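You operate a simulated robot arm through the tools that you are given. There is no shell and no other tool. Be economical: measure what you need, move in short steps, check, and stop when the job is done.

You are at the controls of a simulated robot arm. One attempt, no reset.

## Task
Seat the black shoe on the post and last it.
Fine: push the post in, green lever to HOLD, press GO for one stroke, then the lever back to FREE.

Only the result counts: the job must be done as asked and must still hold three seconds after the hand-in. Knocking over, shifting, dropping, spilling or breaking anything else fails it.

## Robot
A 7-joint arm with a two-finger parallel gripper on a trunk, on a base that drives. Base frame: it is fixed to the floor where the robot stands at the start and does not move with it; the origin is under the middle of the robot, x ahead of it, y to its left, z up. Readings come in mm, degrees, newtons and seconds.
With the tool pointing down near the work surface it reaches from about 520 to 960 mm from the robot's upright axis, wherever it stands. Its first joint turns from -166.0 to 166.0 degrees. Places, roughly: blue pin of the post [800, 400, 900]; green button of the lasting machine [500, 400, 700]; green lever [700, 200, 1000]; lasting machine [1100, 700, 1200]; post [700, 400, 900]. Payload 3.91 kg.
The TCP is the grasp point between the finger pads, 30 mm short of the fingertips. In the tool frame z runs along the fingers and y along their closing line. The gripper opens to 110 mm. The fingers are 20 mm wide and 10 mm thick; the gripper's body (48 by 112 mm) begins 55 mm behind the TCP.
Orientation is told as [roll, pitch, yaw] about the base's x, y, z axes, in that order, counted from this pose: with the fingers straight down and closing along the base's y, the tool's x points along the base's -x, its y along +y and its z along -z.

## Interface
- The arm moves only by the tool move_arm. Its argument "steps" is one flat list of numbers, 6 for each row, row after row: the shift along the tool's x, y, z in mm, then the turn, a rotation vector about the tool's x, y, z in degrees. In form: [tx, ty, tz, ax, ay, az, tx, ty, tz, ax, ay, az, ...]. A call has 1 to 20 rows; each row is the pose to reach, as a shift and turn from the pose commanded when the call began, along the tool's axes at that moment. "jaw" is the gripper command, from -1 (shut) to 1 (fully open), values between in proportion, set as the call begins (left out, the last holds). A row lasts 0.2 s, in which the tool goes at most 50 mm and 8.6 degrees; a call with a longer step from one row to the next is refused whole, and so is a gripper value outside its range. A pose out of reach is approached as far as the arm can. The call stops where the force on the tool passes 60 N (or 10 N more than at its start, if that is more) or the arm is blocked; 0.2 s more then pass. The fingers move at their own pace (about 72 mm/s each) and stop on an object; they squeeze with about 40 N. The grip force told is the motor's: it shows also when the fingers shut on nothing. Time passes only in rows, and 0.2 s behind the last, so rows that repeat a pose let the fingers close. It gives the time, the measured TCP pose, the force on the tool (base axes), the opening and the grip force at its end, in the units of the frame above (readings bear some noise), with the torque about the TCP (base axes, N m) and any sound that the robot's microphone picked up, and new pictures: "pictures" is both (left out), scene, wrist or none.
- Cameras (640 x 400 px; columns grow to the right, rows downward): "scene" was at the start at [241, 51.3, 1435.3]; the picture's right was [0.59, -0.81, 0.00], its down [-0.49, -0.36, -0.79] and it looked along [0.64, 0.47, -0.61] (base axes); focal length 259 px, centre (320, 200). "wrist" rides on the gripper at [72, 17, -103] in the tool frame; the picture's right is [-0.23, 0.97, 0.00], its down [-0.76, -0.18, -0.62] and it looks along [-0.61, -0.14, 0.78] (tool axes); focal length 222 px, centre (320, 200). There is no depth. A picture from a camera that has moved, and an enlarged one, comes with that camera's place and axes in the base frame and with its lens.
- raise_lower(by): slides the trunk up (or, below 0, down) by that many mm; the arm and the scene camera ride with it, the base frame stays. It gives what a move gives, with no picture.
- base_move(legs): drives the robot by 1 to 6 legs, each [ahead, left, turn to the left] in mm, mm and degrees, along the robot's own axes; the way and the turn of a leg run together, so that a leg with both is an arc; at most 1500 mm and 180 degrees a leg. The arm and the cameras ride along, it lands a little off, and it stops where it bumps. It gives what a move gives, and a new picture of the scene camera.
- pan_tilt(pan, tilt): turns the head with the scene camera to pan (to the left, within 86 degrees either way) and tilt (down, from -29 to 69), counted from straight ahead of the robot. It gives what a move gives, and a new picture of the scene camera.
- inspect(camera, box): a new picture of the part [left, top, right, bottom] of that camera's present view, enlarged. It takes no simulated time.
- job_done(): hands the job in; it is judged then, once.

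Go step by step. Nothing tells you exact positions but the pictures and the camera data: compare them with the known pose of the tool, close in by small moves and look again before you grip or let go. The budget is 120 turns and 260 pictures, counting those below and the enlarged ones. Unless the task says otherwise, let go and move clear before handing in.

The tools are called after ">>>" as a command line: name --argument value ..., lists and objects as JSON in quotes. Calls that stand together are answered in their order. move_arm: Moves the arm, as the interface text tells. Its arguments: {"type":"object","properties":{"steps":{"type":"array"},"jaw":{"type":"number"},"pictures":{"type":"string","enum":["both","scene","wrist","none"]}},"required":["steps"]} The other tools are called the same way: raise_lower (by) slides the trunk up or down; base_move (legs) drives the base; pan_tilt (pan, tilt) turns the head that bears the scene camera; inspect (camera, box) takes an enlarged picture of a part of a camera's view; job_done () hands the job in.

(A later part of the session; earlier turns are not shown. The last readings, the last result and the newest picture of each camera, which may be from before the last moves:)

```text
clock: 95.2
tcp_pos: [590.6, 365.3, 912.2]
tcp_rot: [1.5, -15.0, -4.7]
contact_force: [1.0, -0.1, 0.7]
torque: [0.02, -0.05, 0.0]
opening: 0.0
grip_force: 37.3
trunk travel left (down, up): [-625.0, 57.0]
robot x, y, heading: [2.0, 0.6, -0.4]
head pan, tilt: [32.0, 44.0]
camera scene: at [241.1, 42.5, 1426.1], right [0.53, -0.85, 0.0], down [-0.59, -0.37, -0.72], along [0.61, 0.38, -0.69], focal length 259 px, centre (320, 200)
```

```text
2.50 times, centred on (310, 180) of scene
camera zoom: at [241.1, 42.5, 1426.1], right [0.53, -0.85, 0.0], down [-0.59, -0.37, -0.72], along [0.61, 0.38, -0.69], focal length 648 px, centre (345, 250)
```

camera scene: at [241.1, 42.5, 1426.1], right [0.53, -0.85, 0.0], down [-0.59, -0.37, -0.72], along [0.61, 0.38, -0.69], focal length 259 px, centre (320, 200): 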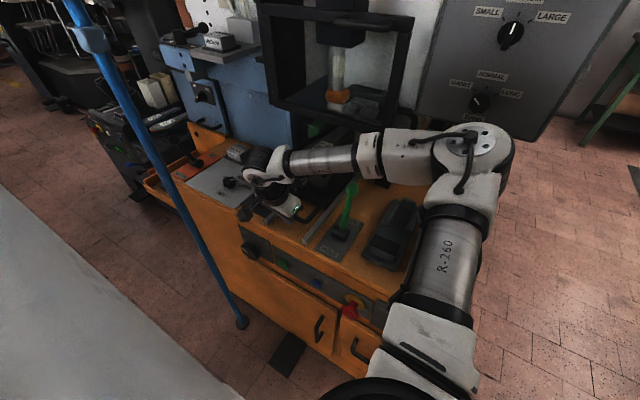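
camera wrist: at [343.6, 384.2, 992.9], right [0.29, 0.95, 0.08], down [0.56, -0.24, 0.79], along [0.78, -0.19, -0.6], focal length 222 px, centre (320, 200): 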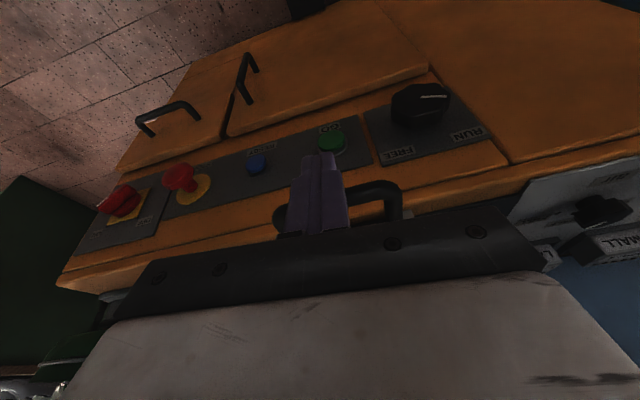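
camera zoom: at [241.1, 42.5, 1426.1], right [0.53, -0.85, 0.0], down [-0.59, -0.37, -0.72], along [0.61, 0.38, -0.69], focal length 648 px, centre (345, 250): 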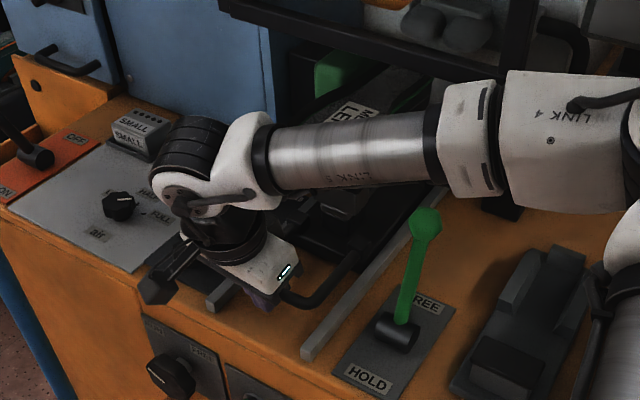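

>>> move_arm --steps '[-9.6, 0.8, 2.6, 0, 0, 0, -19.3, 1.6, 5.1, 0, 0, 0, -28.9, 2.4, 7.7, 0, 0, 0, -38.5, 3.2, 10.3, 0, 0, 0, -48, 4, 12.8, 0, 0, 0, -57.8, 4.8, 15.4, 0, 0, 0, -67.4, 5.6, 18, 0, 0, 0]' --pictures "scene"

>>> inspect --camera "scene" --box '[220, 80, 400, 240]'

```text
clock: 96.2
tcp_pos: [614.5, 365.8, 908.2]
tcp_rot: [1.0, -13.4, -3.8]
contact_force: [-10.7, -0.4, 0.2]
torque: [0.01, 0.17, 0.02]
opening: 0.0
grip_force: 37.6
trunk travel left (down, up): [-625.0, 57.0]
robot x, y, heading: [1.3, -0.8, -0.4]
head pan, tilt: [32.0, 44.0]
stopped in row 5: the force on the tool passed its limit at 67 N (the readings are from after the stop); the commanded pose is now the measured one
camera scene: at [240.8, 42.8, 1425.9], right [0.53, -0.85, 0.0], down [-0.59, -0.37, -0.72], along [0.61, 0.38, -0.7], focal length 259 px, centre (320, 200)
```

scene: 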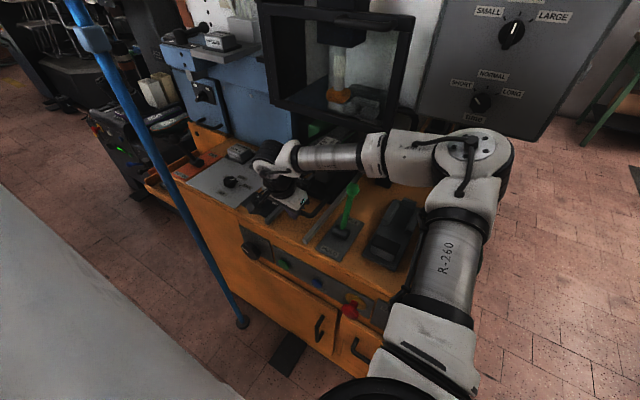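

```text
2.50 times, centred on (310, 160) of scene
camera zoom: at [240.8, 42.8, 1425.9], right [0.53, -0.85, 0.0], down [-0.59, -0.37, -0.72], along [0.61, 0.38, -0.7], focal length 648 px, centre (345, 300)
```

zoom: 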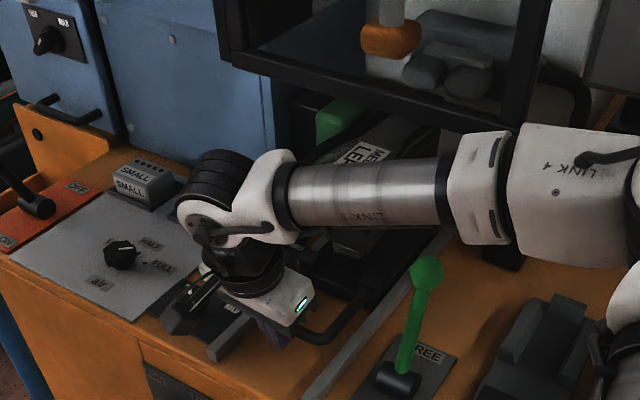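

Met a firm stop at ~67 N after ≈155 mm of travel. I'll push once more briefly to confirm it's the end stop, then back off and look.

>>> move_arm --steps '[-5, 0.4, 1.3, 0, 0, 0, -10, 0.8, 2.6, 0, 0, 0, -15, 1.2, 3.9, 0, 0, 0, -20, 1.6, 5.2, 0, 0, 0]' --pictures "none"

>>> move_arm --steps '[20, 0, -5, 0, 0, 0, 45, 0, -40, 0, 0, 0, 60, 0, -85, 0, 0, 0, 75, 0, -130, 0, 0, 0, 85, -25, -165, 0, 0, 0, 90, -70, -180, 0, 0, 0, 90, -115, -180, 0, 0, 0, 90, -160, -180, 0, 0, 0, 90, -205, -190, 0, 0, 0, 90, -250, -200, 0, 0, 0]' --pictures "scene"

>>> inspect --camera "scene" --box '[230, 60, 420, 230]'

```text
clock: 96.9
tcp_pos: [616.5, 367.0, 905.6]
tcp_rot: [0.6, -12.3, -3.0]
contact_force: [-10.2, -0.7, -0.3]
torque: [0.03, 0.18, 0.03]
opening: 0.2
grip_force: 37.7
trunk travel left (down, up): [-625.0, 57.0]
robot x, y, heading: [0.3, 0.0, -0.0]
head pan, tilt: [32.0, 44.0]
stopped in row 3: the force on the tool passed its limit at 64 N (the readings are from after the stop); the commanded pose is now the measured one
```

```text
clock: 99.1
tcp_pos: [473.3, 121.3, 1079.7]
tcp_rot: [0.7, -12.6, -3.2]
contact_force: [0.3, 0.0, 0.1]
torque: [0.01, 0.0, 0.01]
opening: 0.1
grip_force: 37.7
trunk travel left (down, up): [-625.0, 57.0]
robot x, y, heading: [1.7, -3.4, -0.3]
head pan, tilt: [32.0, 44.0]
camera scene: at [238.8, 41.8, 1426.2], right [0.53, -0.85, 0.0], down [-0.59, -0.37, -0.72], along [0.61, 0.38, -0.69], focal length 259 px, centre (320, 200)
```

scene: 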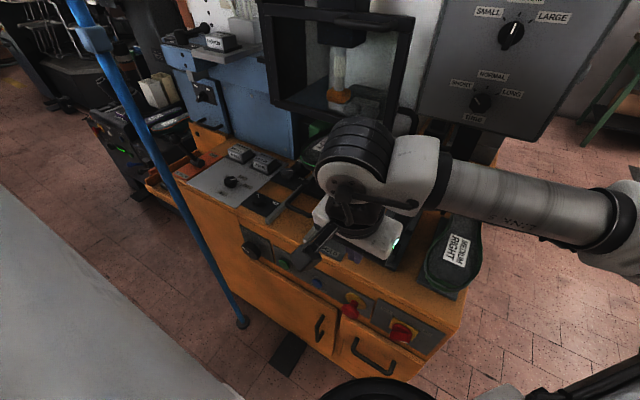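

```text
2.35 times, centred on (325, 145) of scene
camera zoom: at [238.8, 41.8, 1426.2], right [0.53, -0.85, 0.0], down [-0.59, -0.37, -0.72], along [0.61, 0.38, -0.69], focal length 610 px, centre (308, 329)
```

zoom: 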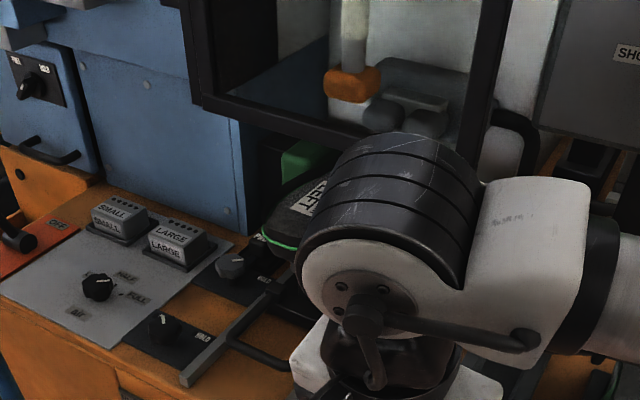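

>>> move_arm --steps '[-15, -40, -20, 0, 0, 0, -30, -80, -40, 0, 0, 0, -45, -120, -60, 0, 0, 0, -60, -160, -80, 0, 0, 0, -75, -200, -100, 0, 0, 0]' --pictures "scene"

>>> inspect --camera "scene" --box '[230, 60, 420, 230]'

```text
clock: 100.3
tcp_pos: [513.9, -83.2, 1190.9]
tcp_rot: [0.5, -12.4, -3.0]
contact_force: [0.3, -0.7, -0.1]
torque: [0.0, -0.01, 0.0]
opening: 0.0
grip_force: 37.4
trunk travel left (down, up): [-625.0, 57.0]
robot x, y, heading: [-1.8, -1.2, -0.2]
head pan, tilt: [32.0, 44.0]
camera scene: at [238.6, 42.3, 1426.1], right [0.53, -0.85, 0.0], down [-0.59, -0.37, -0.72], along [0.61, 0.38, -0.69], focal length 259 px, centre (320, 200)
```

scene: 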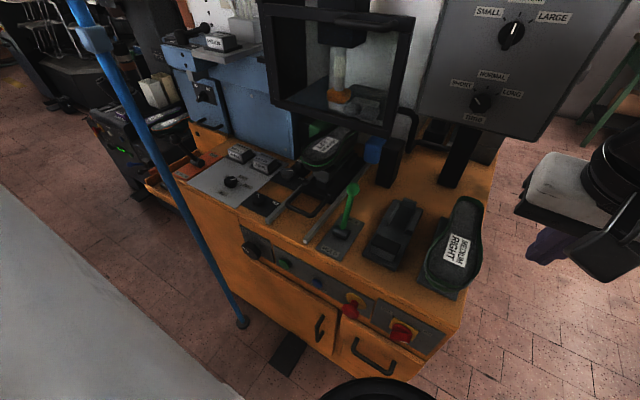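

```text
2.35 times, centred on (325, 145) of scene
camera zoom: at [238.6, 42.3, 1426.1], right [0.53, -0.85, 0.0], down [-0.59, -0.37, -0.72], along [0.61, 0.38, -0.69], focal length 610 px, centre (308, 329)
```

zoom: 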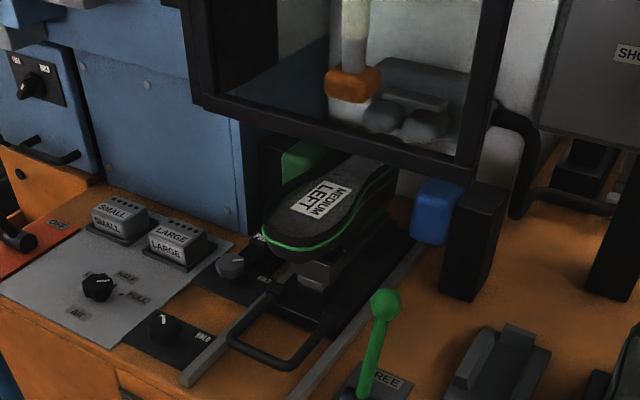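

The shoe sits between the green and blue clamps. Next, the green lever: knob about [685, 227, 1003], pivot [640, 227, 880]. I'll grip the knob with the hand leaning back, keeping clear of the guard.

>>> move_arm --steps '[-9.6, 35, 15.7, 0, -2, -0.3, -19, 70, 31, 0, -4, -0.7, -29, 105, 47, 0, -6, -1, -38, 140, 63, 0, -8, -1.3, -48, 176, 78, 0, -10, -1.7, -58, 211, 94, 0, -12, -2, -67, 246, 110, 0, -14, -2.3, -77, 281, 125, 0, -16, -2.7, -86.3, 316, 141, 0, -17.6, -3, -86.3, 316, 141, 0, -17.6, -3]' --jaw 0.4 --pictures "both"

>>> inspect --camera "scene" --box '[270, 120, 430, 280]'

```text
clock: 102.5
tcp_pos: [645.4, 229.5, 1076.0]
tcp_rot: [-0.6, -30.2, 0.1]
contact_force: [-0.4, 0.4, -0.4]
torque: [0.02, 0.02, 0.03]
opening: 76.8
grip_force: 0.1
trunk travel left (down, up): [-625.0, 57.0]
robot x, y, heading: [-0.1, 0.3, -0.0]
head pan, tilt: [32.0, 44.0]
camera scene: at [238.9, 42.3, 1426.1], right [0.53, -0.85, 0.0], down [-0.59, -0.37, -0.72], along [0.61, 0.38, -0.69], focal length 259 px, centre (320, 200)
camera wrist: at [530.5, 247.1, 1128.1], right [0.2, 0.97, 0.11], down [0.34, -0.17, 0.92], along [0.92, -0.15, -0.37], focal length 222 px, centre (320, 200)
```

scene: 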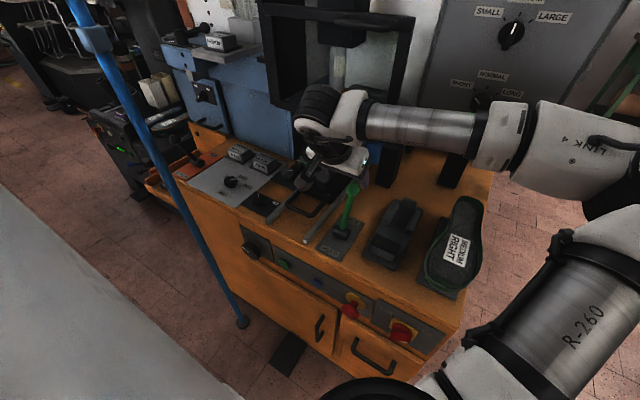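
wrist: 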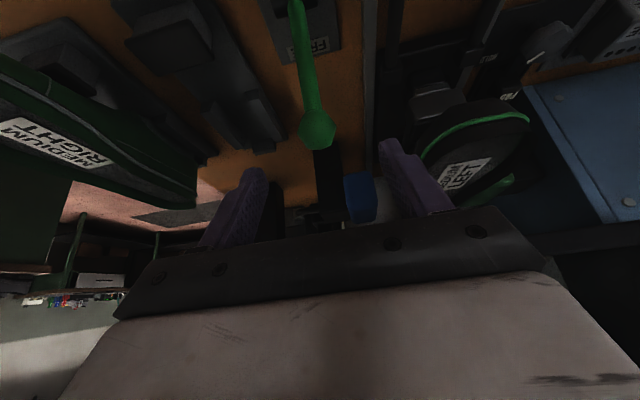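

```text
2.50 times, centred on (350, 200) of scene
camera zoom: at [238.9, 42.3, 1426.1], right [0.53, -0.85, 0.0], down [-0.59, -0.37, -0.72], along [0.61, 0.38, -0.69], focal length 648 px, centre (245, 200)
```

zoom: 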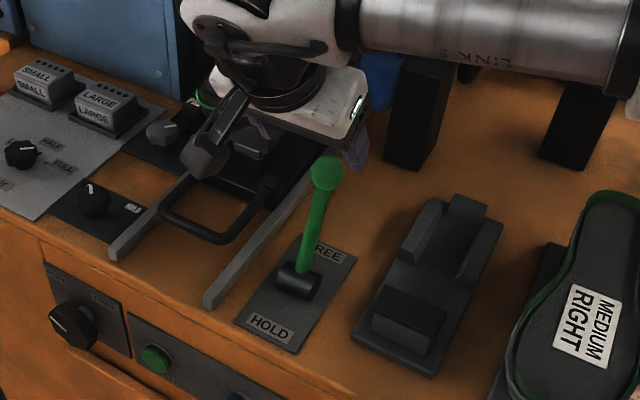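

Knob confirmed at [685, 226, 1002]. Advancing along the finger direction and gripping.

>>> move_arm --steps '[1, -2, 28, 0, 0, 0, 2, -3.5, 56, 0, 0, 0, 3, -3.5, 82, 0, 0, 0, 3, -3.5, 82, 0, 0, 0]' --pictures "wrist"

>>> inspect --camera "scene" --box '[310, 130, 400, 220]'

```text
clock: 103.5
tcp_pos: [683.3, 224.5, 1004.2]
tcp_rot: [-0.5, -30.1, 0.1]
contact_force: [0.4, -0.7, 0.0]
torque: [-0.01, 0.01, -0.01]
opening: 76.9
grip_force: 0.1
trunk travel left (down, up): [-625.0, 57.0]
robot x, y, heading: [-2.9, 0.0, -0.0]
head pan, tilt: [32.0, 44.0]
camera wrist: at [569.5, 241.8, 1056.6], right [0.2, 0.97, 0.11], down [0.34, -0.17, 0.92], along [0.92, -0.15, -0.37], focal length 222 px, centre (320, 200)
```

wrist: 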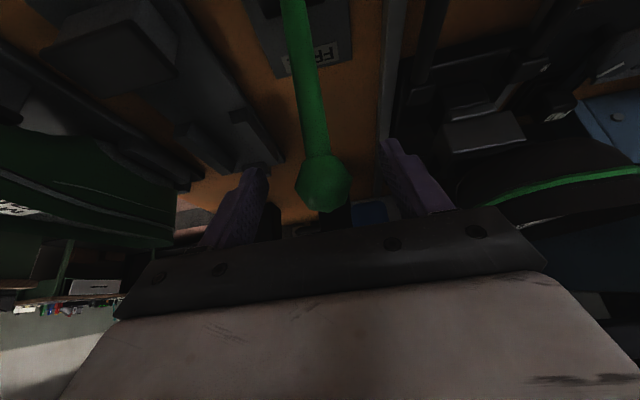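

```text
4.44 times, centred on (355, 175) of scene
camera zoom: at [238.9, 42.6, 1426.1], right [0.53, -0.85, 0.0], down [-0.59, -0.37, -0.72], along [0.61, 0.38, -0.69], focal length 1152 px, centre (164, 311)
```

zoom: 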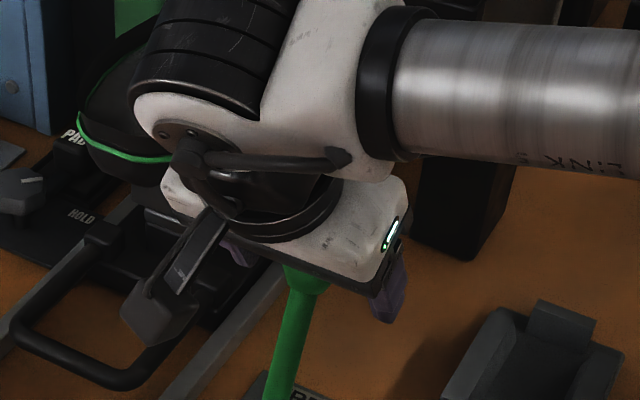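

>>> move_arm --steps '[0, 0.5, 2, 0, 0, 0, 0, 0.5, 2, 0, 0, 0, 0, 0.5, 2, 0, 0, 0, 0, 0.5, 2, 0, 0, 0]' --jaw -1 --pictures "none"

```text
clock: 104.5
tcp_pos: [684.2, 226.4, 1001.0]
tcp_rot: [-0.5, -30.1, 0.1]
contact_force: [-0.2, 9.2, -1.1]
torque: [0.13, -0.12, 0.15]
opening: 33.6
grip_force: 45.6
trunk travel left (down, up): [-625.0, 57.0]
robot x, y, heading: [1.6, 0.4, -0.0]
head pan, tilt: [32.0, 44.0]
```

Knob gripped (33.6 mm). Swinging it along its arc toward HOLD.

>>> move_arm --steps '[5.95, 0.8, -6.7, 0, 0, 0, 12.4, 0.8, -12.95, 0, 0, 0, 19.3, 0.8, -18.7, 0, 0, 0, 26.5, 0.8, -24, 0, 0, 0, 34.2, 0.8, -28.8, 0, 0, 0, 42.1, 0.8, -33.1, 0, 0, 0]' --pictures "none"

```text
clock: 105.9
tcp_pos: [633.4, 226.3, 1009.4]
tcp_rot: [-0.5, -30.3, 0.0]
contact_force: [11.2, 7.4, 6.7]
torque: [-0.02, -1.32, 0.0]
opening: 33.5
grip_force: 44.6
trunk travel left (down, up): [-625.0, 57.0]
robot x, y, heading: [-5.2, -1.7, -0.0]
head pan, tilt: [32.0, 44.0]
```

>>> move_arm --steps '[8.2, 0, -3.6, 0, 0, 0, 16.6, 0, -6.7, 0, 0, 0, 25.3, 0, -9.2, 0, 0, 0, 34, 0, -11, 0, 0, 0, 34, 0, -11, 0, 0, 0]' --pictures "scene"

>>> inspect --camera "scene" --box '[270, 150, 400, 280]'

```text
clock: 107.1
tcp_pos: [597.3, 226.2, 1002.2]
tcp_rot: [-0.5, -30.2, 0.1]
contact_force: [4.1, 8.7, 13.2]
torque: [0.08, -1.43, 0.1]
opening: 33.4
grip_force: 45.6
trunk travel left (down, up): [-625.0, 57.0]
robot x, y, heading: [-5.7, -2.6, 0.2]
head pan, tilt: [32.0, 44.0]
camera scene: at [238.2, 43.1, 1426.3], right [0.53, -0.85, 0.0], down [-0.59, -0.37, -0.72], along [0.61, 0.38, -0.69], focal length 259 px, centre (320, 200)
```

scene: 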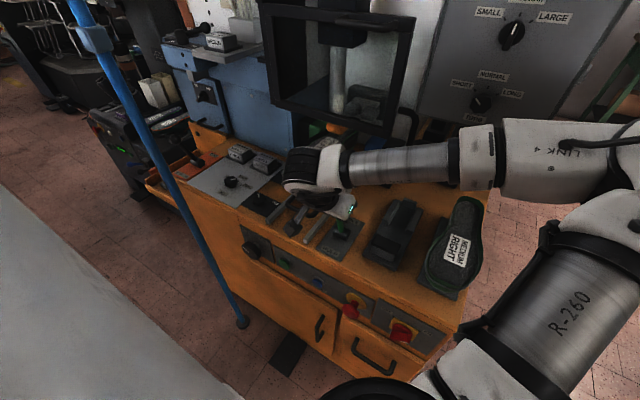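

```text
3.08 times, centred on (335, 215) of scene
camera zoom: at [238.2, 43.1, 1426.3], right [0.53, -0.85, 0.0], down [-0.59, -0.37, -0.72], along [0.61, 0.38, -0.69], focal length 798 px, centre (274, 154)
```

zoom: 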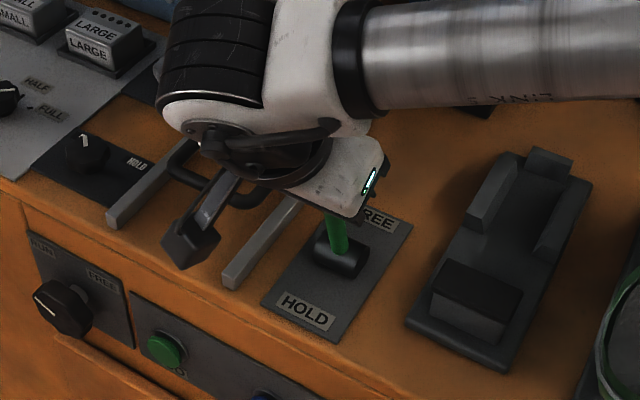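

The orange ram has come down on the shoe. I'll nudge the lever further to its stop.

>>> move_arm --steps '[4.4, 0, -0.7, 0, 0, 0, 8.9, 0, -1.4, 0, 0, 0, 13.5, 0, -1.6, 0, 0, 0, 13.5, 0, -1.6, 0, 0, 0]' --pictures "none"

>>> inspect --camera "scene" --box '[250, 60, 420, 220]'

```text
clock: 108.1
tcp_pos: [581.5, 225.6, 992.8]
tcp_rot: [-0.9, -29.5, 0.6]
contact_force: [-2.2, 0.9, -0.9]
torque: [-0.05, -0.13, -0.02]
opening: 0.0
grip_force: 38.1
trunk travel left (down, up): [-625.0, 57.0]
robot x, y, heading: [0.1, -3.7, 0.1]
head pan, tilt: [32.0, 44.0]
```

```text
2.50 times, centred on (335, 140) of scene
camera zoom: at [238.3, 43.4, 1425.6], right [0.53, -0.85, 0.0], down [-0.59, -0.37, -0.72], along [0.61, 0.38, -0.69], focal length 648 px, centre (282, 350)
```

zoom: 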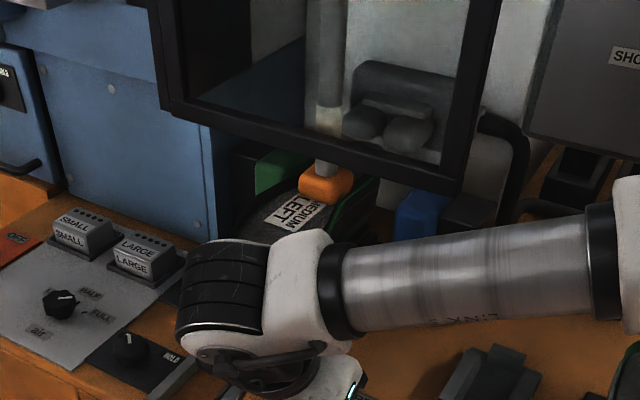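

The ram holds the shoe and the fingers slipped off the knob at the lever's stop. I retract and check the lever.

>>> move_arm --steps '[0, 0, -30, 0, 0, 0, 0, 0, -70, 0, 0, 0, 0, -30, -105, 0, 0, 0, 0, -75, -125, 0, 0, 0, 0, -120, -130, 0, 0, 0, 0, -165, -130, 0, 0, 0, 0, -210, -130, 0, 0, 0, 0, -255, -130, 0, 0, 0, 0, -300, -130, 0, 0, 0]' --pictures "scene"

>>> inspect --camera "scene" --box '[230, 120, 410, 300]'

```text
clock: 110.1
tcp_pos: [527.3, -76.2, 1119.9]
tcp_rot: [-0.5, -30.1, 0.1]
contact_force: [-1.3, 0.5, -0.4]
torque: [0.0, 0.02, 0.0]
opening: 0.1
grip_force: 37.4
out of reach, approached as far as the arm can: row 6, 7, 8, 9
trunk travel left (down, up): [-625.0, 57.0]
robot x, y, heading: [-0.3, -0.5, -0.4]
head pan, tilt: [32.0, 44.0]
camera scene: at [238.7, 42.1, 1426.2], right [0.53, -0.85, 0.0], down [-0.59, -0.37, -0.72], along [0.61, 0.38, -0.69], focal length 259 px, centre (320, 200)
```

scene: 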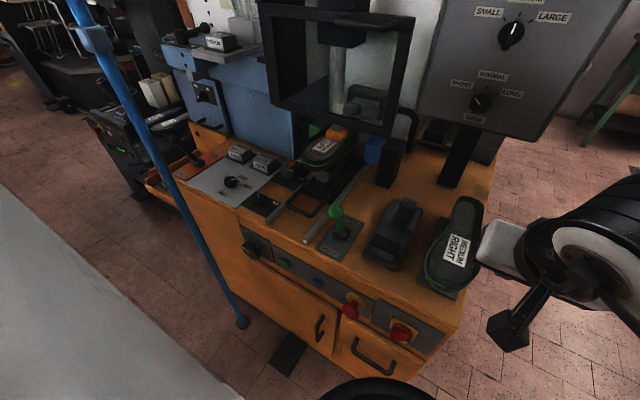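

```text
2.22 times, centred on (320, 210) of scene
camera zoom: at [238.7, 42.1, 1426.2], right [0.53, -0.85, 0.0], down [-0.59, -0.37, -0.72], along [0.61, 0.38, -0.69], focal length 576 px, centre (320, 178)
```

zoom: 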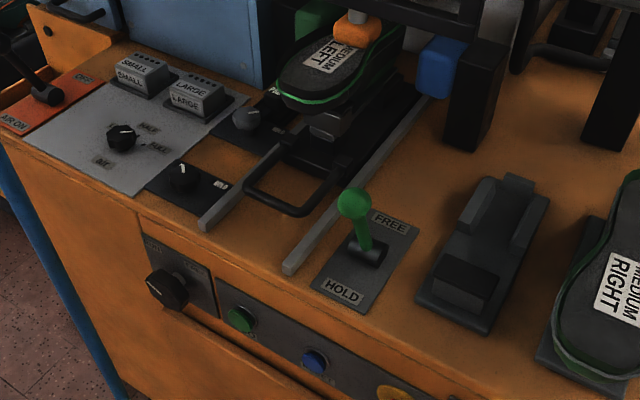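

The lever is at HOLD and the ram is down. GO is at about [545, 360, 745] on the vertical front panel; I'll back the robot 200 mm to have room to press it.

>>> base_move --legs '[[-200, 0, 0]]'

>>> pan_tilt --pan 30 --tilt 38

>>> inspect --camera "scene" --box '[200, 140, 400, 340]'

```text
clock: 111.7
tcp_pos: [328.7, -73.4, 1119.8]
tcp_rot: [-0.4, -30.1, 0.1]
contact_force: [-0.7, 0.4, 0.1]
torque: [0.01, -0.03, 0.0]
opening: 0.2
grip_force: 37.8
trunk travel left (down, up): [-625.0, 57.0]
robot x, y, heading: [-200.3, 0.0, 0.1]
head pan, tilt: [32.0, 44.0]
camera scene: at [39.1, 43.3, 1426.3], right [0.53, -0.85, 0.0], down [-0.59, -0.37, -0.72], along [0.61, 0.38, -0.69], focal length 259 px, centre (320, 200)
```

scene: 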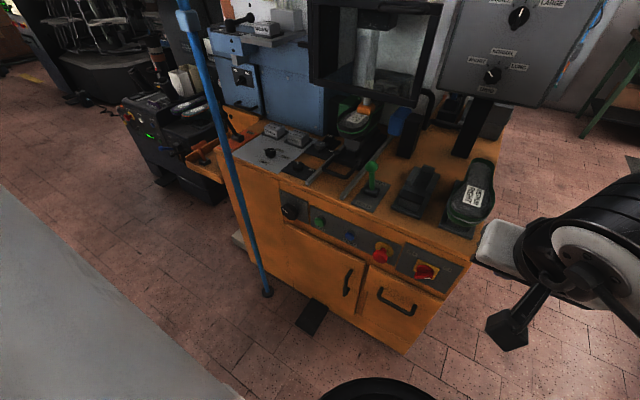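

```text
clock: 112.4
tcp_pos: [328.1, -72.6, 1119.3]
tcp_rot: [-0.6, -30.1, 0.1]
contact_force: [0.0, 0.1, 0.3]
torque: [0.03, -0.02, -0.01]
opening: 0.2
grip_force: 37.7
trunk travel left (down, up): [-625.0, 57.0]
robot x, y, heading: [-199.0, -1.3, 0.0]
head pan, tilt: [30.0, 38.0]
camera scene: at [45.2, 42.9, 1434.8], right [0.5, -0.87, 0.0], down [-0.53, -0.31, -0.79], along [0.68, 0.39, -0.62], focal length 259 px, centre (320, 200)
```

scene: 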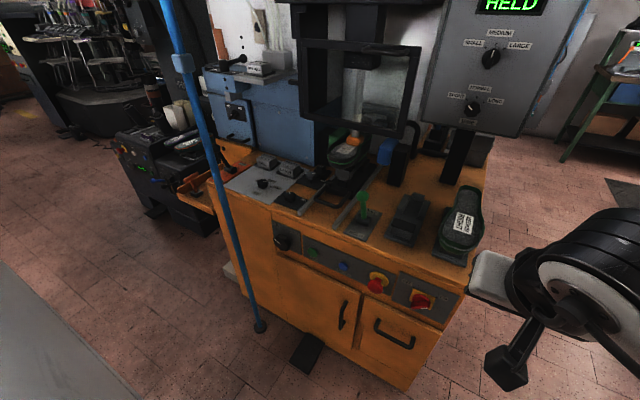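

```text
2.00 times, centred on (300, 240) of scene
camera zoom: at [45.2, 42.9, 1434.8], right [0.5, -0.87, 0.0], down [-0.53, -0.31, -0.79], along [0.68, 0.39, -0.62], focal length 518 px, centre (360, 120)
```

zoom: 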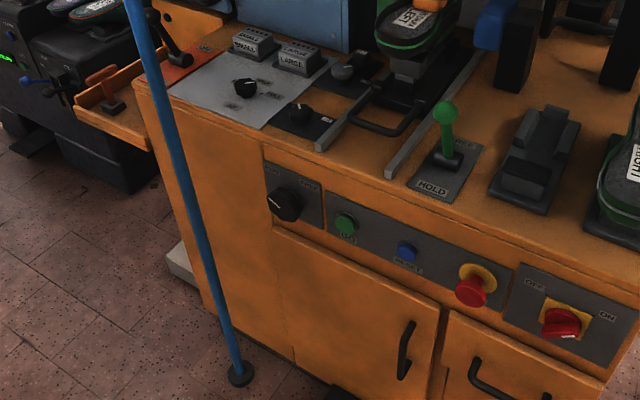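

Display reads HELD. Lowering the trunk 200 mm, then bringing the closed fingers in front of the GO button, pointing forward.

>>> raise_lower --by -200

>>> move_arm --steps '[-3, 36, 13, 0, -3.75, 0, -6, 72, 26, 0, -7.5, 0, -9, 108, 40, 0, -11.25, 0, -12, 145, 53, 0, -15, 0, -16, 181, 66, 0, -18.75, 0, -19, 217, 80, 0, -22.5, 0, -22, 253, 93, 0, -26.25, 0, -25, 289, 106, 0, -30, 0, -28, 325, 119, 0, -33.75, 0, -31, 362, 133, 0, -37.5, 0, -34, 398, 146, 0, -41.25, 0, -37.5, 434, 159, 0, -45, 0, -37.5, 434, 159, 0, -45, 0]' --pictures "both"

```text
clock: 114.6
tcp_pos: [329.1, -73.1, 920.7]
tcp_rot: [-0.5, -29.9, 0.1]
contact_force: [-1.3, -0.6, -0.3]
torque: [-0.06, 0.02, 0.01]
opening: 0.0
grip_force: 37.3
trunk travel left (down, up): [-425.0, 257.0]
robot x, y, heading: [-200.8, -2.9, 0.2]
head pan, tilt: [30.0, 38.0]
```

```text
clock: 117.4
tcp_pos: [440.6, 359.2, 797.1]
tcp_rot: [-1.7, -75.2, 1.5]
contact_force: [0.1, 0.6, -0.2]
torque: [-0.03, 0.01, -0.03]
opening: 0.2
grip_force: 38.3
out of reach, approached as far as the arm can: row 1, 2, 3, 4, 5, 6, 7
trunk travel left (down, up): [-425.0, 257.0]
robot x, y, heading: [-199.7, 2.4, 0.0]
head pan, tilt: [30.0, 38.0]
camera scene: at [45.1, 43.0, 1234.9], right [0.5, -0.87, 0.0], down [-0.53, -0.31, -0.79], along [0.68, 0.39, -0.62], focal length 259 px, centre (320, 200)
camera wrist: at [321.9, 374.7, 754.2], right [0.06, 0.98, 0.21], down [-0.41, -0.17, 0.9], along [0.91, -0.14, 0.39], focal length 222 px, centre (320, 200)
```

scene: 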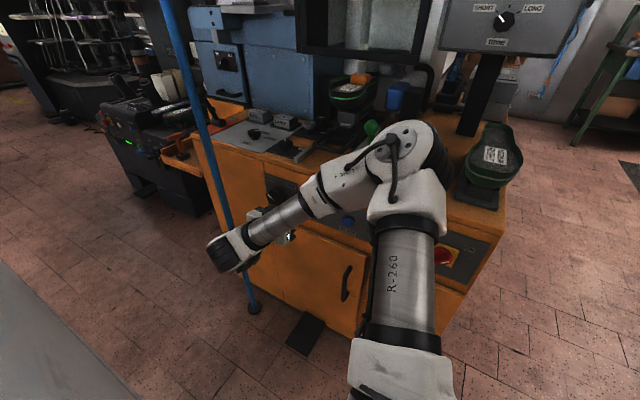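
wrist: 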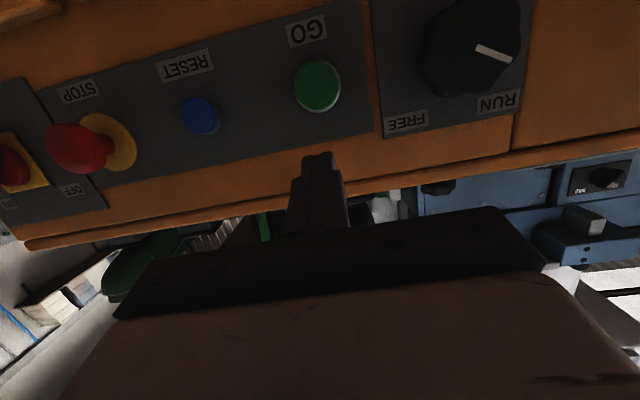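

>>> move_arm --steps '[18, 1, 20, 0, 0, 0, 36, 2, 40, 0, 0, 0, 36, 2, 48, 0, 0, 0, 36, 2, 48, 0, 0, 0]' --pictures "wrist"

>>> inspect --camera "wrist" --box '[200, 0, 460, 180]'

```text
clock: 118.4
tcp_pos: [479.6, 360.1, 749.4]
tcp_rot: [-1.7, -75.0, 1.6]
contact_force: [-0.1, 0.2, -0.2]
torque: [0.01, 0.0, -0.01]
opening: 0.1
grip_force: 37.4
trunk travel left (down, up): [-425.0, 257.0]
robot x, y, heading: [-202.5, -0.6, 0.1]
head pan, tilt: [30.0, 38.0]
camera wrist: at [359.7, 376.2, 706.9], right [0.06, 0.98, 0.21], down [-0.41, -0.17, 0.9], along [0.91, -0.14, 0.38], focal length 222 px, centre (320, 200)
```

wrist: 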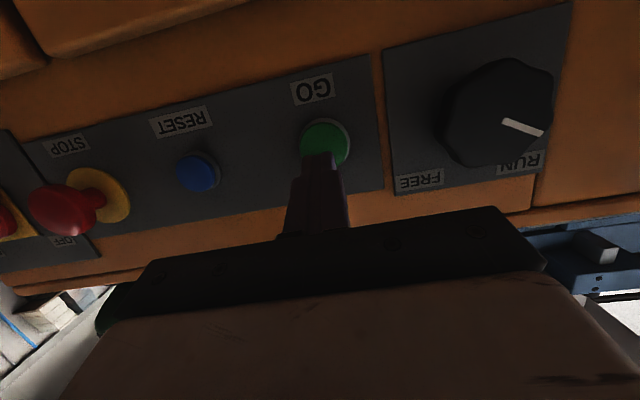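

```text
2.22 times, centred on (330, 90) of wrist
camera zoom: at [359.7, 376.2, 706.9], right [0.06, 0.98, 0.21], down [-0.41, -0.17, 0.9], along [0.91, -0.14, 0.38], focal length 494 px, centre (298, 444)
```

zoom: 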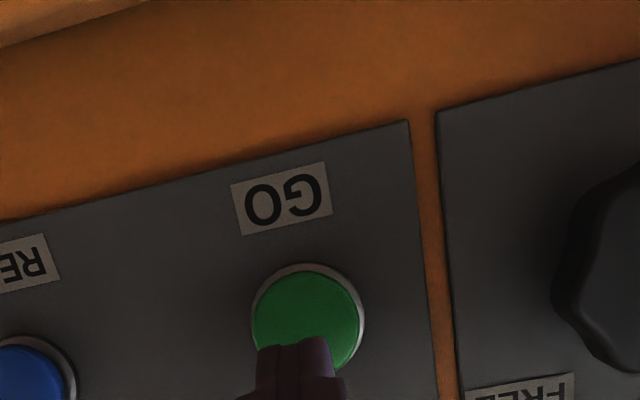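

Tip is lined up with GO. Advancing straight and pressing once.

>>> move_arm --steps '[0.3, 1, 10.5, 0, 0, 0, -2.3, 1, 20, 0, 0, 0, -3.6, 1, 25, 0, 0, 0, -4.9, 1, 30, 0, 0, 0]' --pictures "wrist"

```text
clock: 119.4
tcp_pos: [509.9, 361.5, 747.1]
tcp_rot: [-1.7, -74.9, 1.4]
contact_force: [-0.1, -0.6, -0.2]
torque: [-0.01, 0.01, -0.02]
opening: 0.0
grip_force: 38.3
trunk travel left (down, up): [-425.0, 257.0]
robot x, y, heading: [-199.5, -2.3, -0.2]
head pan, tilt: [30.0, 38.0]
camera wrist: at [390.2, 377.4, 703.9], right [0.06, 0.98, 0.21], down [-0.41, -0.17, 0.9], along [0.91, -0.14, 0.39], focal length 222 px, centre (320, 200)
```

wrist: 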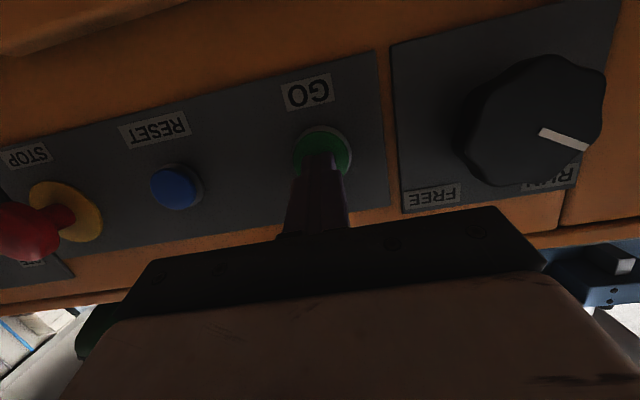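

>>> move_arm --steps '[-0.8, 0, 2.9, 0, 0, 0, -1.6, 0, 5.8, 0, 0, 0, -2.3, 0, 8.7, 0, 0, 0, -3.1, 0, 11.6, 0, 0, 0]' --pictures "none"

```text
clock: 120.4
tcp_pos: [518.1, 362.2, 747.5]
tcp_rot: [-2.0, -75.0, 2.0]
contact_force: [-25.4, -8.8, 1.7]
torque: [0.08, -0.1, -0.27]
opening: 0.1
grip_force: 37.4
trunk travel left (down, up): [-425.0, 257.0]
robot x, y, heading: [-204.5, -1.4, 0.2]
head pan, tilt: [30.0, 38.0]
heard: click
```

Click heard with 25 N: GO is pressed. Releasing straight back and looking at the machine.

>>> move_arm --steps '[3, 0, -12, 0, 0, 0, 12, 0, -46, 0, 0, 0, 20, 0, -92, 0, 0, 0, 20, 0, -92, 0, 0, 0]' --pictures "none"

>>> pan_tilt --pan 25 --tilt 12

```text
clock: 121.4
tcp_pos: [426.3, 361.2, 753.0]
tcp_rot: [-1.7, -75.0, 1.4]
contact_force: [0.4, 0.4, 0.2]
torque: [0.02, -0.01, 0.03]
opening: 0.0
grip_force: 37.7
trunk travel left (down, up): [-425.0, 257.0]
robot x, y, heading: [-199.9, 0.9, 0.2]
head pan, tilt: [30.0, 38.0]
```

```text
clock: 122.3
tcp_pos: [427.9, 361.1, 752.3]
tcp_rot: [-1.6, -74.9, 1.5]
contact_force: [-0.4, 0.5, 0.8]
torque: [0.01, -0.02, 0.01]
opening: 0.0
grip_force: 38.2
trunk travel left (down, up): [-425.0, 257.0]
robot x, y, heading: [-201.5, -1.3, -0.2]
head pan, tilt: [25.0, 12.0]
camera scene: at [54.9, 39.2, 1276.3], right [0.42, -0.91, 0.0], down [-0.19, -0.09, -0.98], along [0.89, 0.41, -0.21], focal length 259 px, centre (320, 200)
```

scene: 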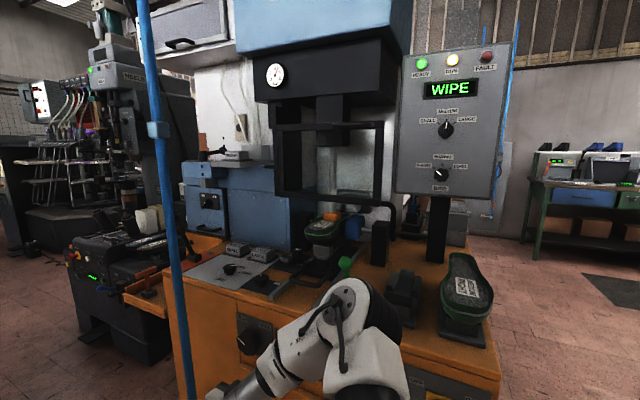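

The display shows WIPE with RUN lit: the stroke is in progress. I'll wait.

>>> move_arm --steps '[0, 0, 0, 0, 0, 0, 0, 0, 0, 0, 0, 0, 0, 0, 0, 0, 0, 0, 0, 0, 0, 0, 0, 0, 0, 0, 0, 0, 0, 0, 0, 0, 0, 0, 0, 0, 0, 0, 0, 0, 0, 0, 0, 0, 0, 0, 0, 0, 0, 0, 0, 0, 0, 0, 0, 0, 0, 0, 0, 0]' --pictures "scene"

>>> inspect --camera "scene" --box '[230, 40, 520, 300]'

```text
clock: 124.5
tcp_pos: [426.6, 361.6, 752.9]
tcp_rot: [-1.7, -75.1, 1.5]
contact_force: [-0.5, 1.1, -0.1]
torque: [0.06, -0.03, -0.01]
opening: 0.3
grip_force: 37.8
trunk travel left (down, up): [-425.0, 257.0]
robot x, y, heading: [-198.4, -2.6, 0.2]
head pan, tilt: [25.0, 12.0]
camera scene: at [54.9, 39.2, 1276.3], right [0.42, -0.91, 0.0], down [-0.19, -0.09, -0.98], along [0.89, 0.41, -0.21], focal length 259 px, centre (320, 200)
```

scene: 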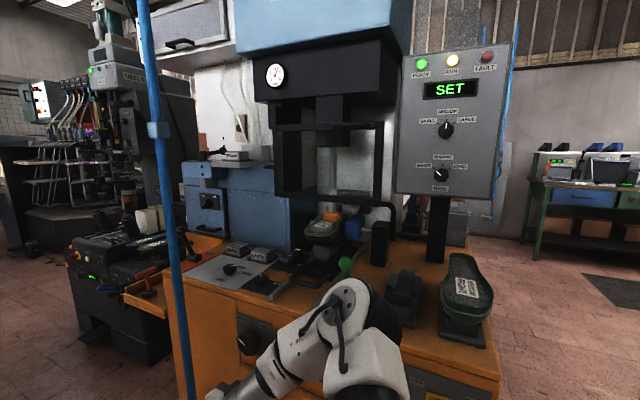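

```text
1.54 times, centred on (375, 170) of scene
camera zoom: at [54.9, 39.2, 1276.3], right [0.42, -0.91, 0.0], down [-0.19, -0.09, -0.98], along [0.89, 0.41, -0.21], focal length 399 px, centre (235, 246)
```

zoom: 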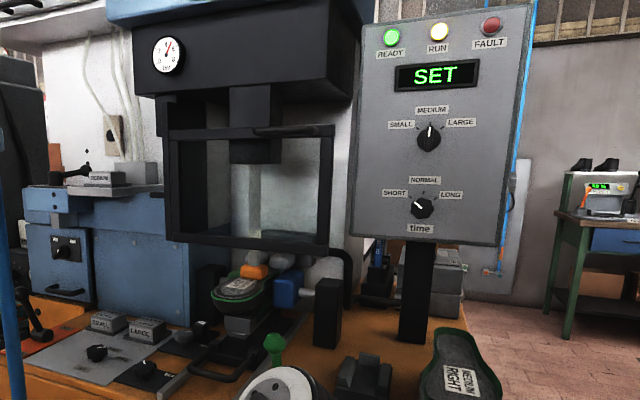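

>>> move_arm --steps '[0, 0, 0, 0, 0, 0, 0, 0, 0, 0, 0, 0, 0, 0, 0, 0, 0, 0, 0, 0, 0, 0, 0, 0, 0, 0, 0, 0, 0, 0, 0, 0, 0, 0, 0, 0, 0, 0, 0, 0, 0, 0, 0, 0, 0, 0, 0, 0, 0, 0, 0, 0, 0, 0, 0, 0, 0, 0, 0, 0]' --pictures "scene"

```text
clock: 126.7
tcp_pos: [426.9, 361.6, 752.0]
tcp_rot: [-1.7, -75.0, 1.5]
contact_force: [-1.0, 0.8, 0.8]
torque: [0.0, 0.01, 0.0]
opening: 0.0
grip_force: 37.2
trunk travel left (down, up): [-425.0, 257.0]
robot x, y, heading: [-204.7, 1.2, -0.4]
head pan, tilt: [25.0, 12.0]
camera scene: at [54.9, 39.2, 1276.3], right [0.42, -0.91, 0.0], down [-0.19, -0.09, -0.98], along [0.89, 0.41, -0.21], focal length 259 px, centre (320, 200)
```

scene: 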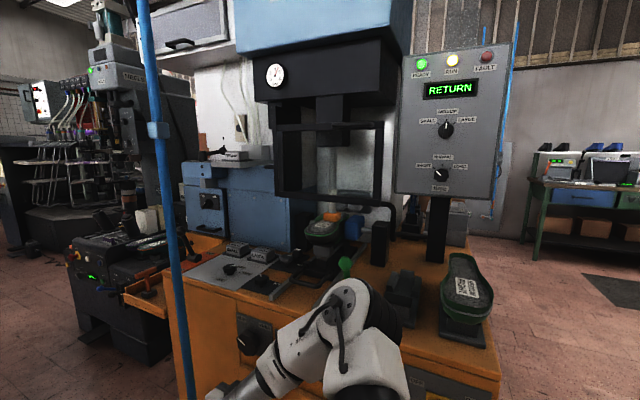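

RETURN now; waiting for it to finish.

>>> move_arm --steps '[0, 0, 0, 0, 0, 0, 0, 0, 0, 0, 0, 0, 0, 0, 0, 0, 0, 0, 0, 0, 0, 0, 0, 0, 0, 0, 0, 0, 0, 0, 0, 0, 0, 0, 0, 0, 0, 0, 0, 0, 0, 0, 0, 0, 0, 0, 0, 0, 0, 0, 0, 0, 0, 0, 0, 0, 0, 0, 0, 0]' --pictures "scene"

>>> inspect --camera "scene" --box '[230, 40, 520, 300]'

```text
clock: 128.9
tcp_pos: [426.4, 361.9, 753.2]
tcp_rot: [-1.7, -75.0, 1.5]
contact_force: [-0.6, -0.1, 0.4]
torque: [0.0, 0.03, -0.02]
opening: 0.0
grip_force: 37.6
trunk travel left (down, up): [-425.0, 257.0]
robot x, y, heading: [-201.2, -2.3, 0.2]
head pan, tilt: [25.0, 12.0]
camera scene: at [54.9, 39.2, 1276.3], right [0.42, -0.91, 0.0], down [-0.19, -0.09, -0.98], along [0.89, 0.41, -0.21], focal length 259 px, centre (320, 200)
```

scene: 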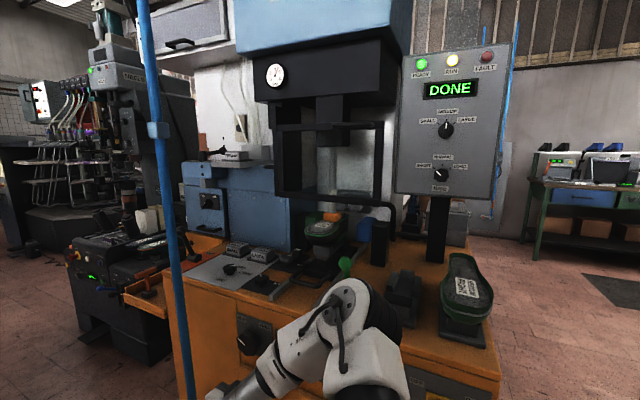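

```text
1.54 times, centred on (375, 170) of scene
camera zoom: at [54.9, 39.2, 1276.3], right [0.42, -0.91, 0.0], down [-0.19, -0.09, -0.98], along [0.89, 0.41, -0.21], focal length 399 px, centre (235, 246)
```

zoom: 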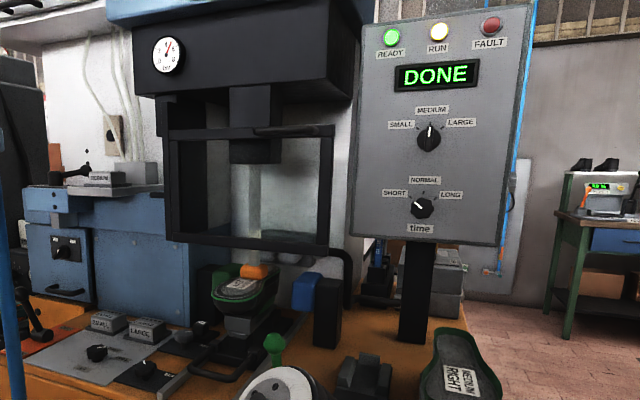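

DONE: the stroke is complete. Now I retrace the arm, raise the trunk, and return the lever to FREE.

>>> move_arm --steps '[-11, -36, -12, 0, 3.75, 0, -23, -72, -23, 0, 7.5, 0, -34, -109, -35, 0, 11.25, 0, -45, -145, -46, 0, 15, 0, -57, -181, -58, 0, 18.75, 0, -68, -217, -69, 0, 22.5, 0, -79, -254, -81, 0, 26.25, 0, -91, -290, -92, 0, 30, 0, -102, -326, -104, 0, 33.75, 0, -113, -362, -115, 0, 37.5, 0, -125, -398, -127, 0, 41.25, 0, -136, -434.6, -138.5, 0, 45, 0, -136, -434.6, -138.5, 0, 45, 0]' --pictures "none"

>>> raise_lower --by 200

>>> pan_tilt --pan 24 --tilt 34

```text
clock: 131.7
tcp_pos: [326.7, -69.4, 921.9]
tcp_rot: [-0.4, -29.9, 0.3]
contact_force: [0.6, -0.6, -0.4]
torque: [0.03, 0.0, 0.02]
opening: 0.1
grip_force: 38.4
out of reach, approached as far as the arm can: row 5, 6, 7, 8, 9, 10, 11
trunk travel left (down, up): [-425.0, 257.0]
robot x, y, heading: [-201.4, -3.5, 0.2]
head pan, tilt: [25.0, 12.0]
```

```text
clock: 133.8
tcp_pos: [328.2, -68.7, 1121.3]
tcp_rot: [-0.5, -29.9, 0.0]
contact_force: [-0.3, -0.5, 0.0]
torque: [0.0, -0.01, 0.03]
opening: 0.0
grip_force: 37.8
trunk travel left (down, up): [-625.0, 57.0]
robot x, y, heading: [-201.4, -2.3, -0.2]
head pan, tilt: [25.0, 12.0]
```

```text
clock: 134.7
tcp_pos: [327.8, -69.7, 1121.0]
tcp_rot: [-0.5, -29.9, 0.1]
contact_force: [-0.5, -0.1, 0.4]
torque: [-0.02, -0.02, -0.01]
opening: 0.1
grip_force: 37.6
trunk travel left (down, up): [-625.0, 57.0]
robot x, y, heading: [-197.6, -1.5, -0.1]
head pan, tilt: [24.0, 34.0]
camera scene: at [51.3, 35.8, 1441.1], right [0.41, -0.91, 0.0], down [-0.51, -0.23, -0.83], along [0.76, 0.34, -0.56], focal length 259 px, centre (320, 200)
```

scene: 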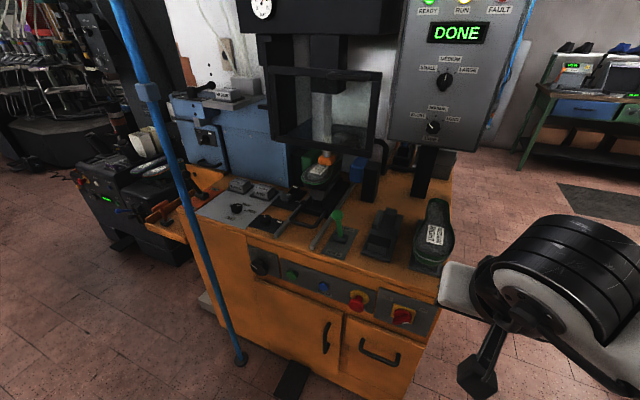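

>>> move_arm --steps '[-19, 33, 17.5, 0, 0, 0, -39, 66, 35, 0, 0, 0, -58, 99, 53, 0, 0, 0, -77, 132, 70, 0, 0, 0, -97, 165, 88, 0, 0, 0, -116, 198, 105, 0, 0, 0, -135, 231, 123, 0, 0, 0, -155, 264, 140, 0, 0, 0, -174, 296.5, 158, 0, 0, 0, -174, 296.5, 158, 0, 0, 0]' --jaw 0.4 --pictures "both"

>>> inspect --camera "scene" --box '[270, 140, 430, 280]'

```text
clock: 136.9
tcp_pos: [557.3, 226.0, 1068.8]
tcp_rot: [-0.5, -29.9, 0.1]
contact_force: [0.4, 0.6, -0.4]
torque: [-0.01, -0.01, 0.02]
opening: 77.1
grip_force: 0.1
trunk travel left (down, up): [-625.0, 57.0]
robot x, y, heading: [-201.5, -1.9, 0.2]
head pan, tilt: [24.0, 34.0]
camera scene: at [51.0, 35.4, 1441.1], right [0.41, -0.91, 0.0], down [-0.51, -0.23, -0.83], along [0.76, 0.34, -0.56], focal length 259 px, centre (320, 200)
camera wrist: at [443.3, 242.7, 1122.0], right [0.2, 0.97, 0.11], down [0.35, -0.17, 0.92], along [0.92, -0.15, -0.37], focal length 222 px, centre (320, 200)
```

scene: 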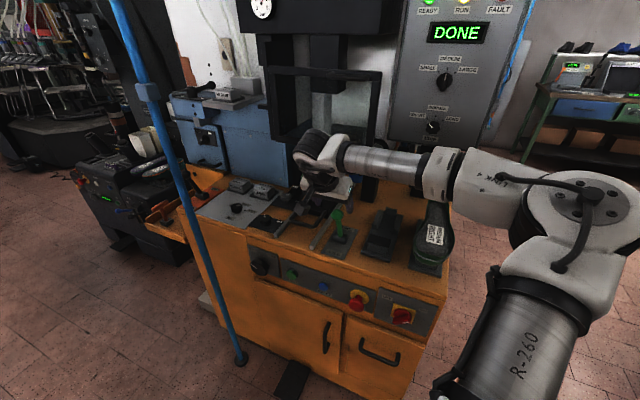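
wrist: 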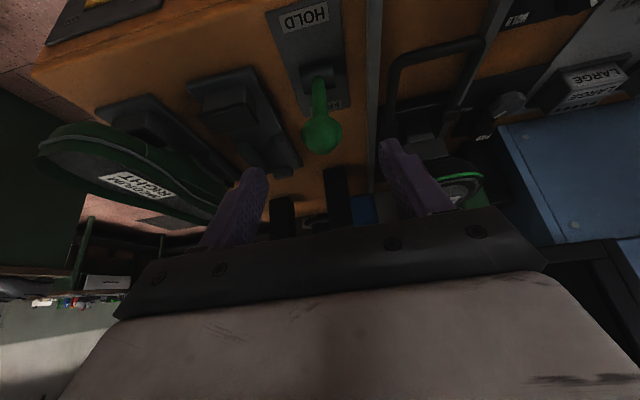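

```text
2.86 times, centred on (350, 210) of scene
camera zoom: at [51.0, 35.4, 1441.1], right [0.41, -0.91, 0.0], down [-0.51, -0.23, -0.83], along [0.76, 0.34, -0.56], focal length 740 px, centre (234, 171)
```

zoom: 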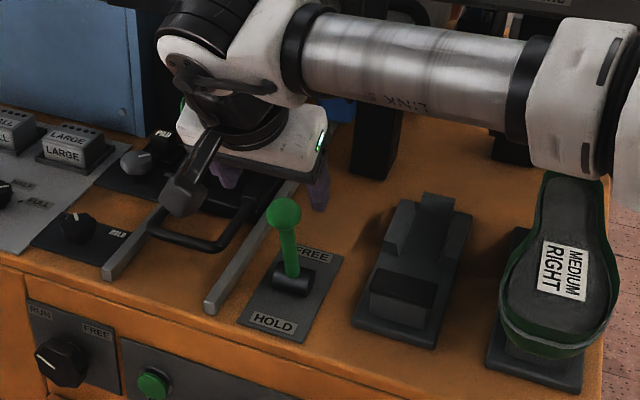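

>>> move_arm --steps '[0, 0, 27, 0, 0, 0, -1, 0, 54, 0, 0, 0, -1.3, 0, 80, 0, 0, 0, -1.3, 0, 80, 0, 0, 0]' --pictures "wrist"

>>> move_arm --steps '[0, 0, 0, 0, 0, 0, 0, 0, 0, 0, 0, 0, 0, 0, 0, 0, 0, 0, 0, 0, 0, 0, 0, 0]' --jaw -1 --pictures "none"

```text
clock: 137.9
tcp_pos: [598.6, 225.8, 1000.1]
tcp_rot: [-0.5, -29.9, 0.1]
contact_force: [0.8, 0.2, -0.4]
torque: [-0.01, -0.01, 0.03]
opening: 76.9
grip_force: 0.0
trunk travel left (down, up): [-625.0, 57.0]
robot x, y, heading: [-203.1, 1.4, 0.1]
head pan, tilt: [24.0, 34.0]
camera wrist: at [483.7, 242.2, 1053.6], right [0.2, 0.97, 0.11], down [0.35, -0.17, 0.92], along [0.92, -0.15, -0.37], focal length 222 px, centre (320, 200)
```

wrist: 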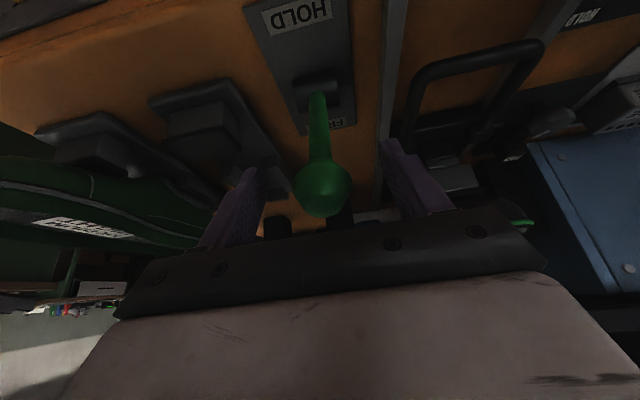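

```text
clock: 138.9
tcp_pos: [598.4, 226.7, 999.8]
tcp_rot: [-0.4, -29.9, 0.2]
contact_force: [0.6, 5.8, -0.4]
torque: [0.09, -0.12, 0.09]
opening: 33.2
grip_force: 45.2
trunk travel left (down, up): [-625.0, 57.0]
robot x, y, heading: [-198.4, 0.5, 0.4]
head pan, tilt: [24.0, 34.0]
```

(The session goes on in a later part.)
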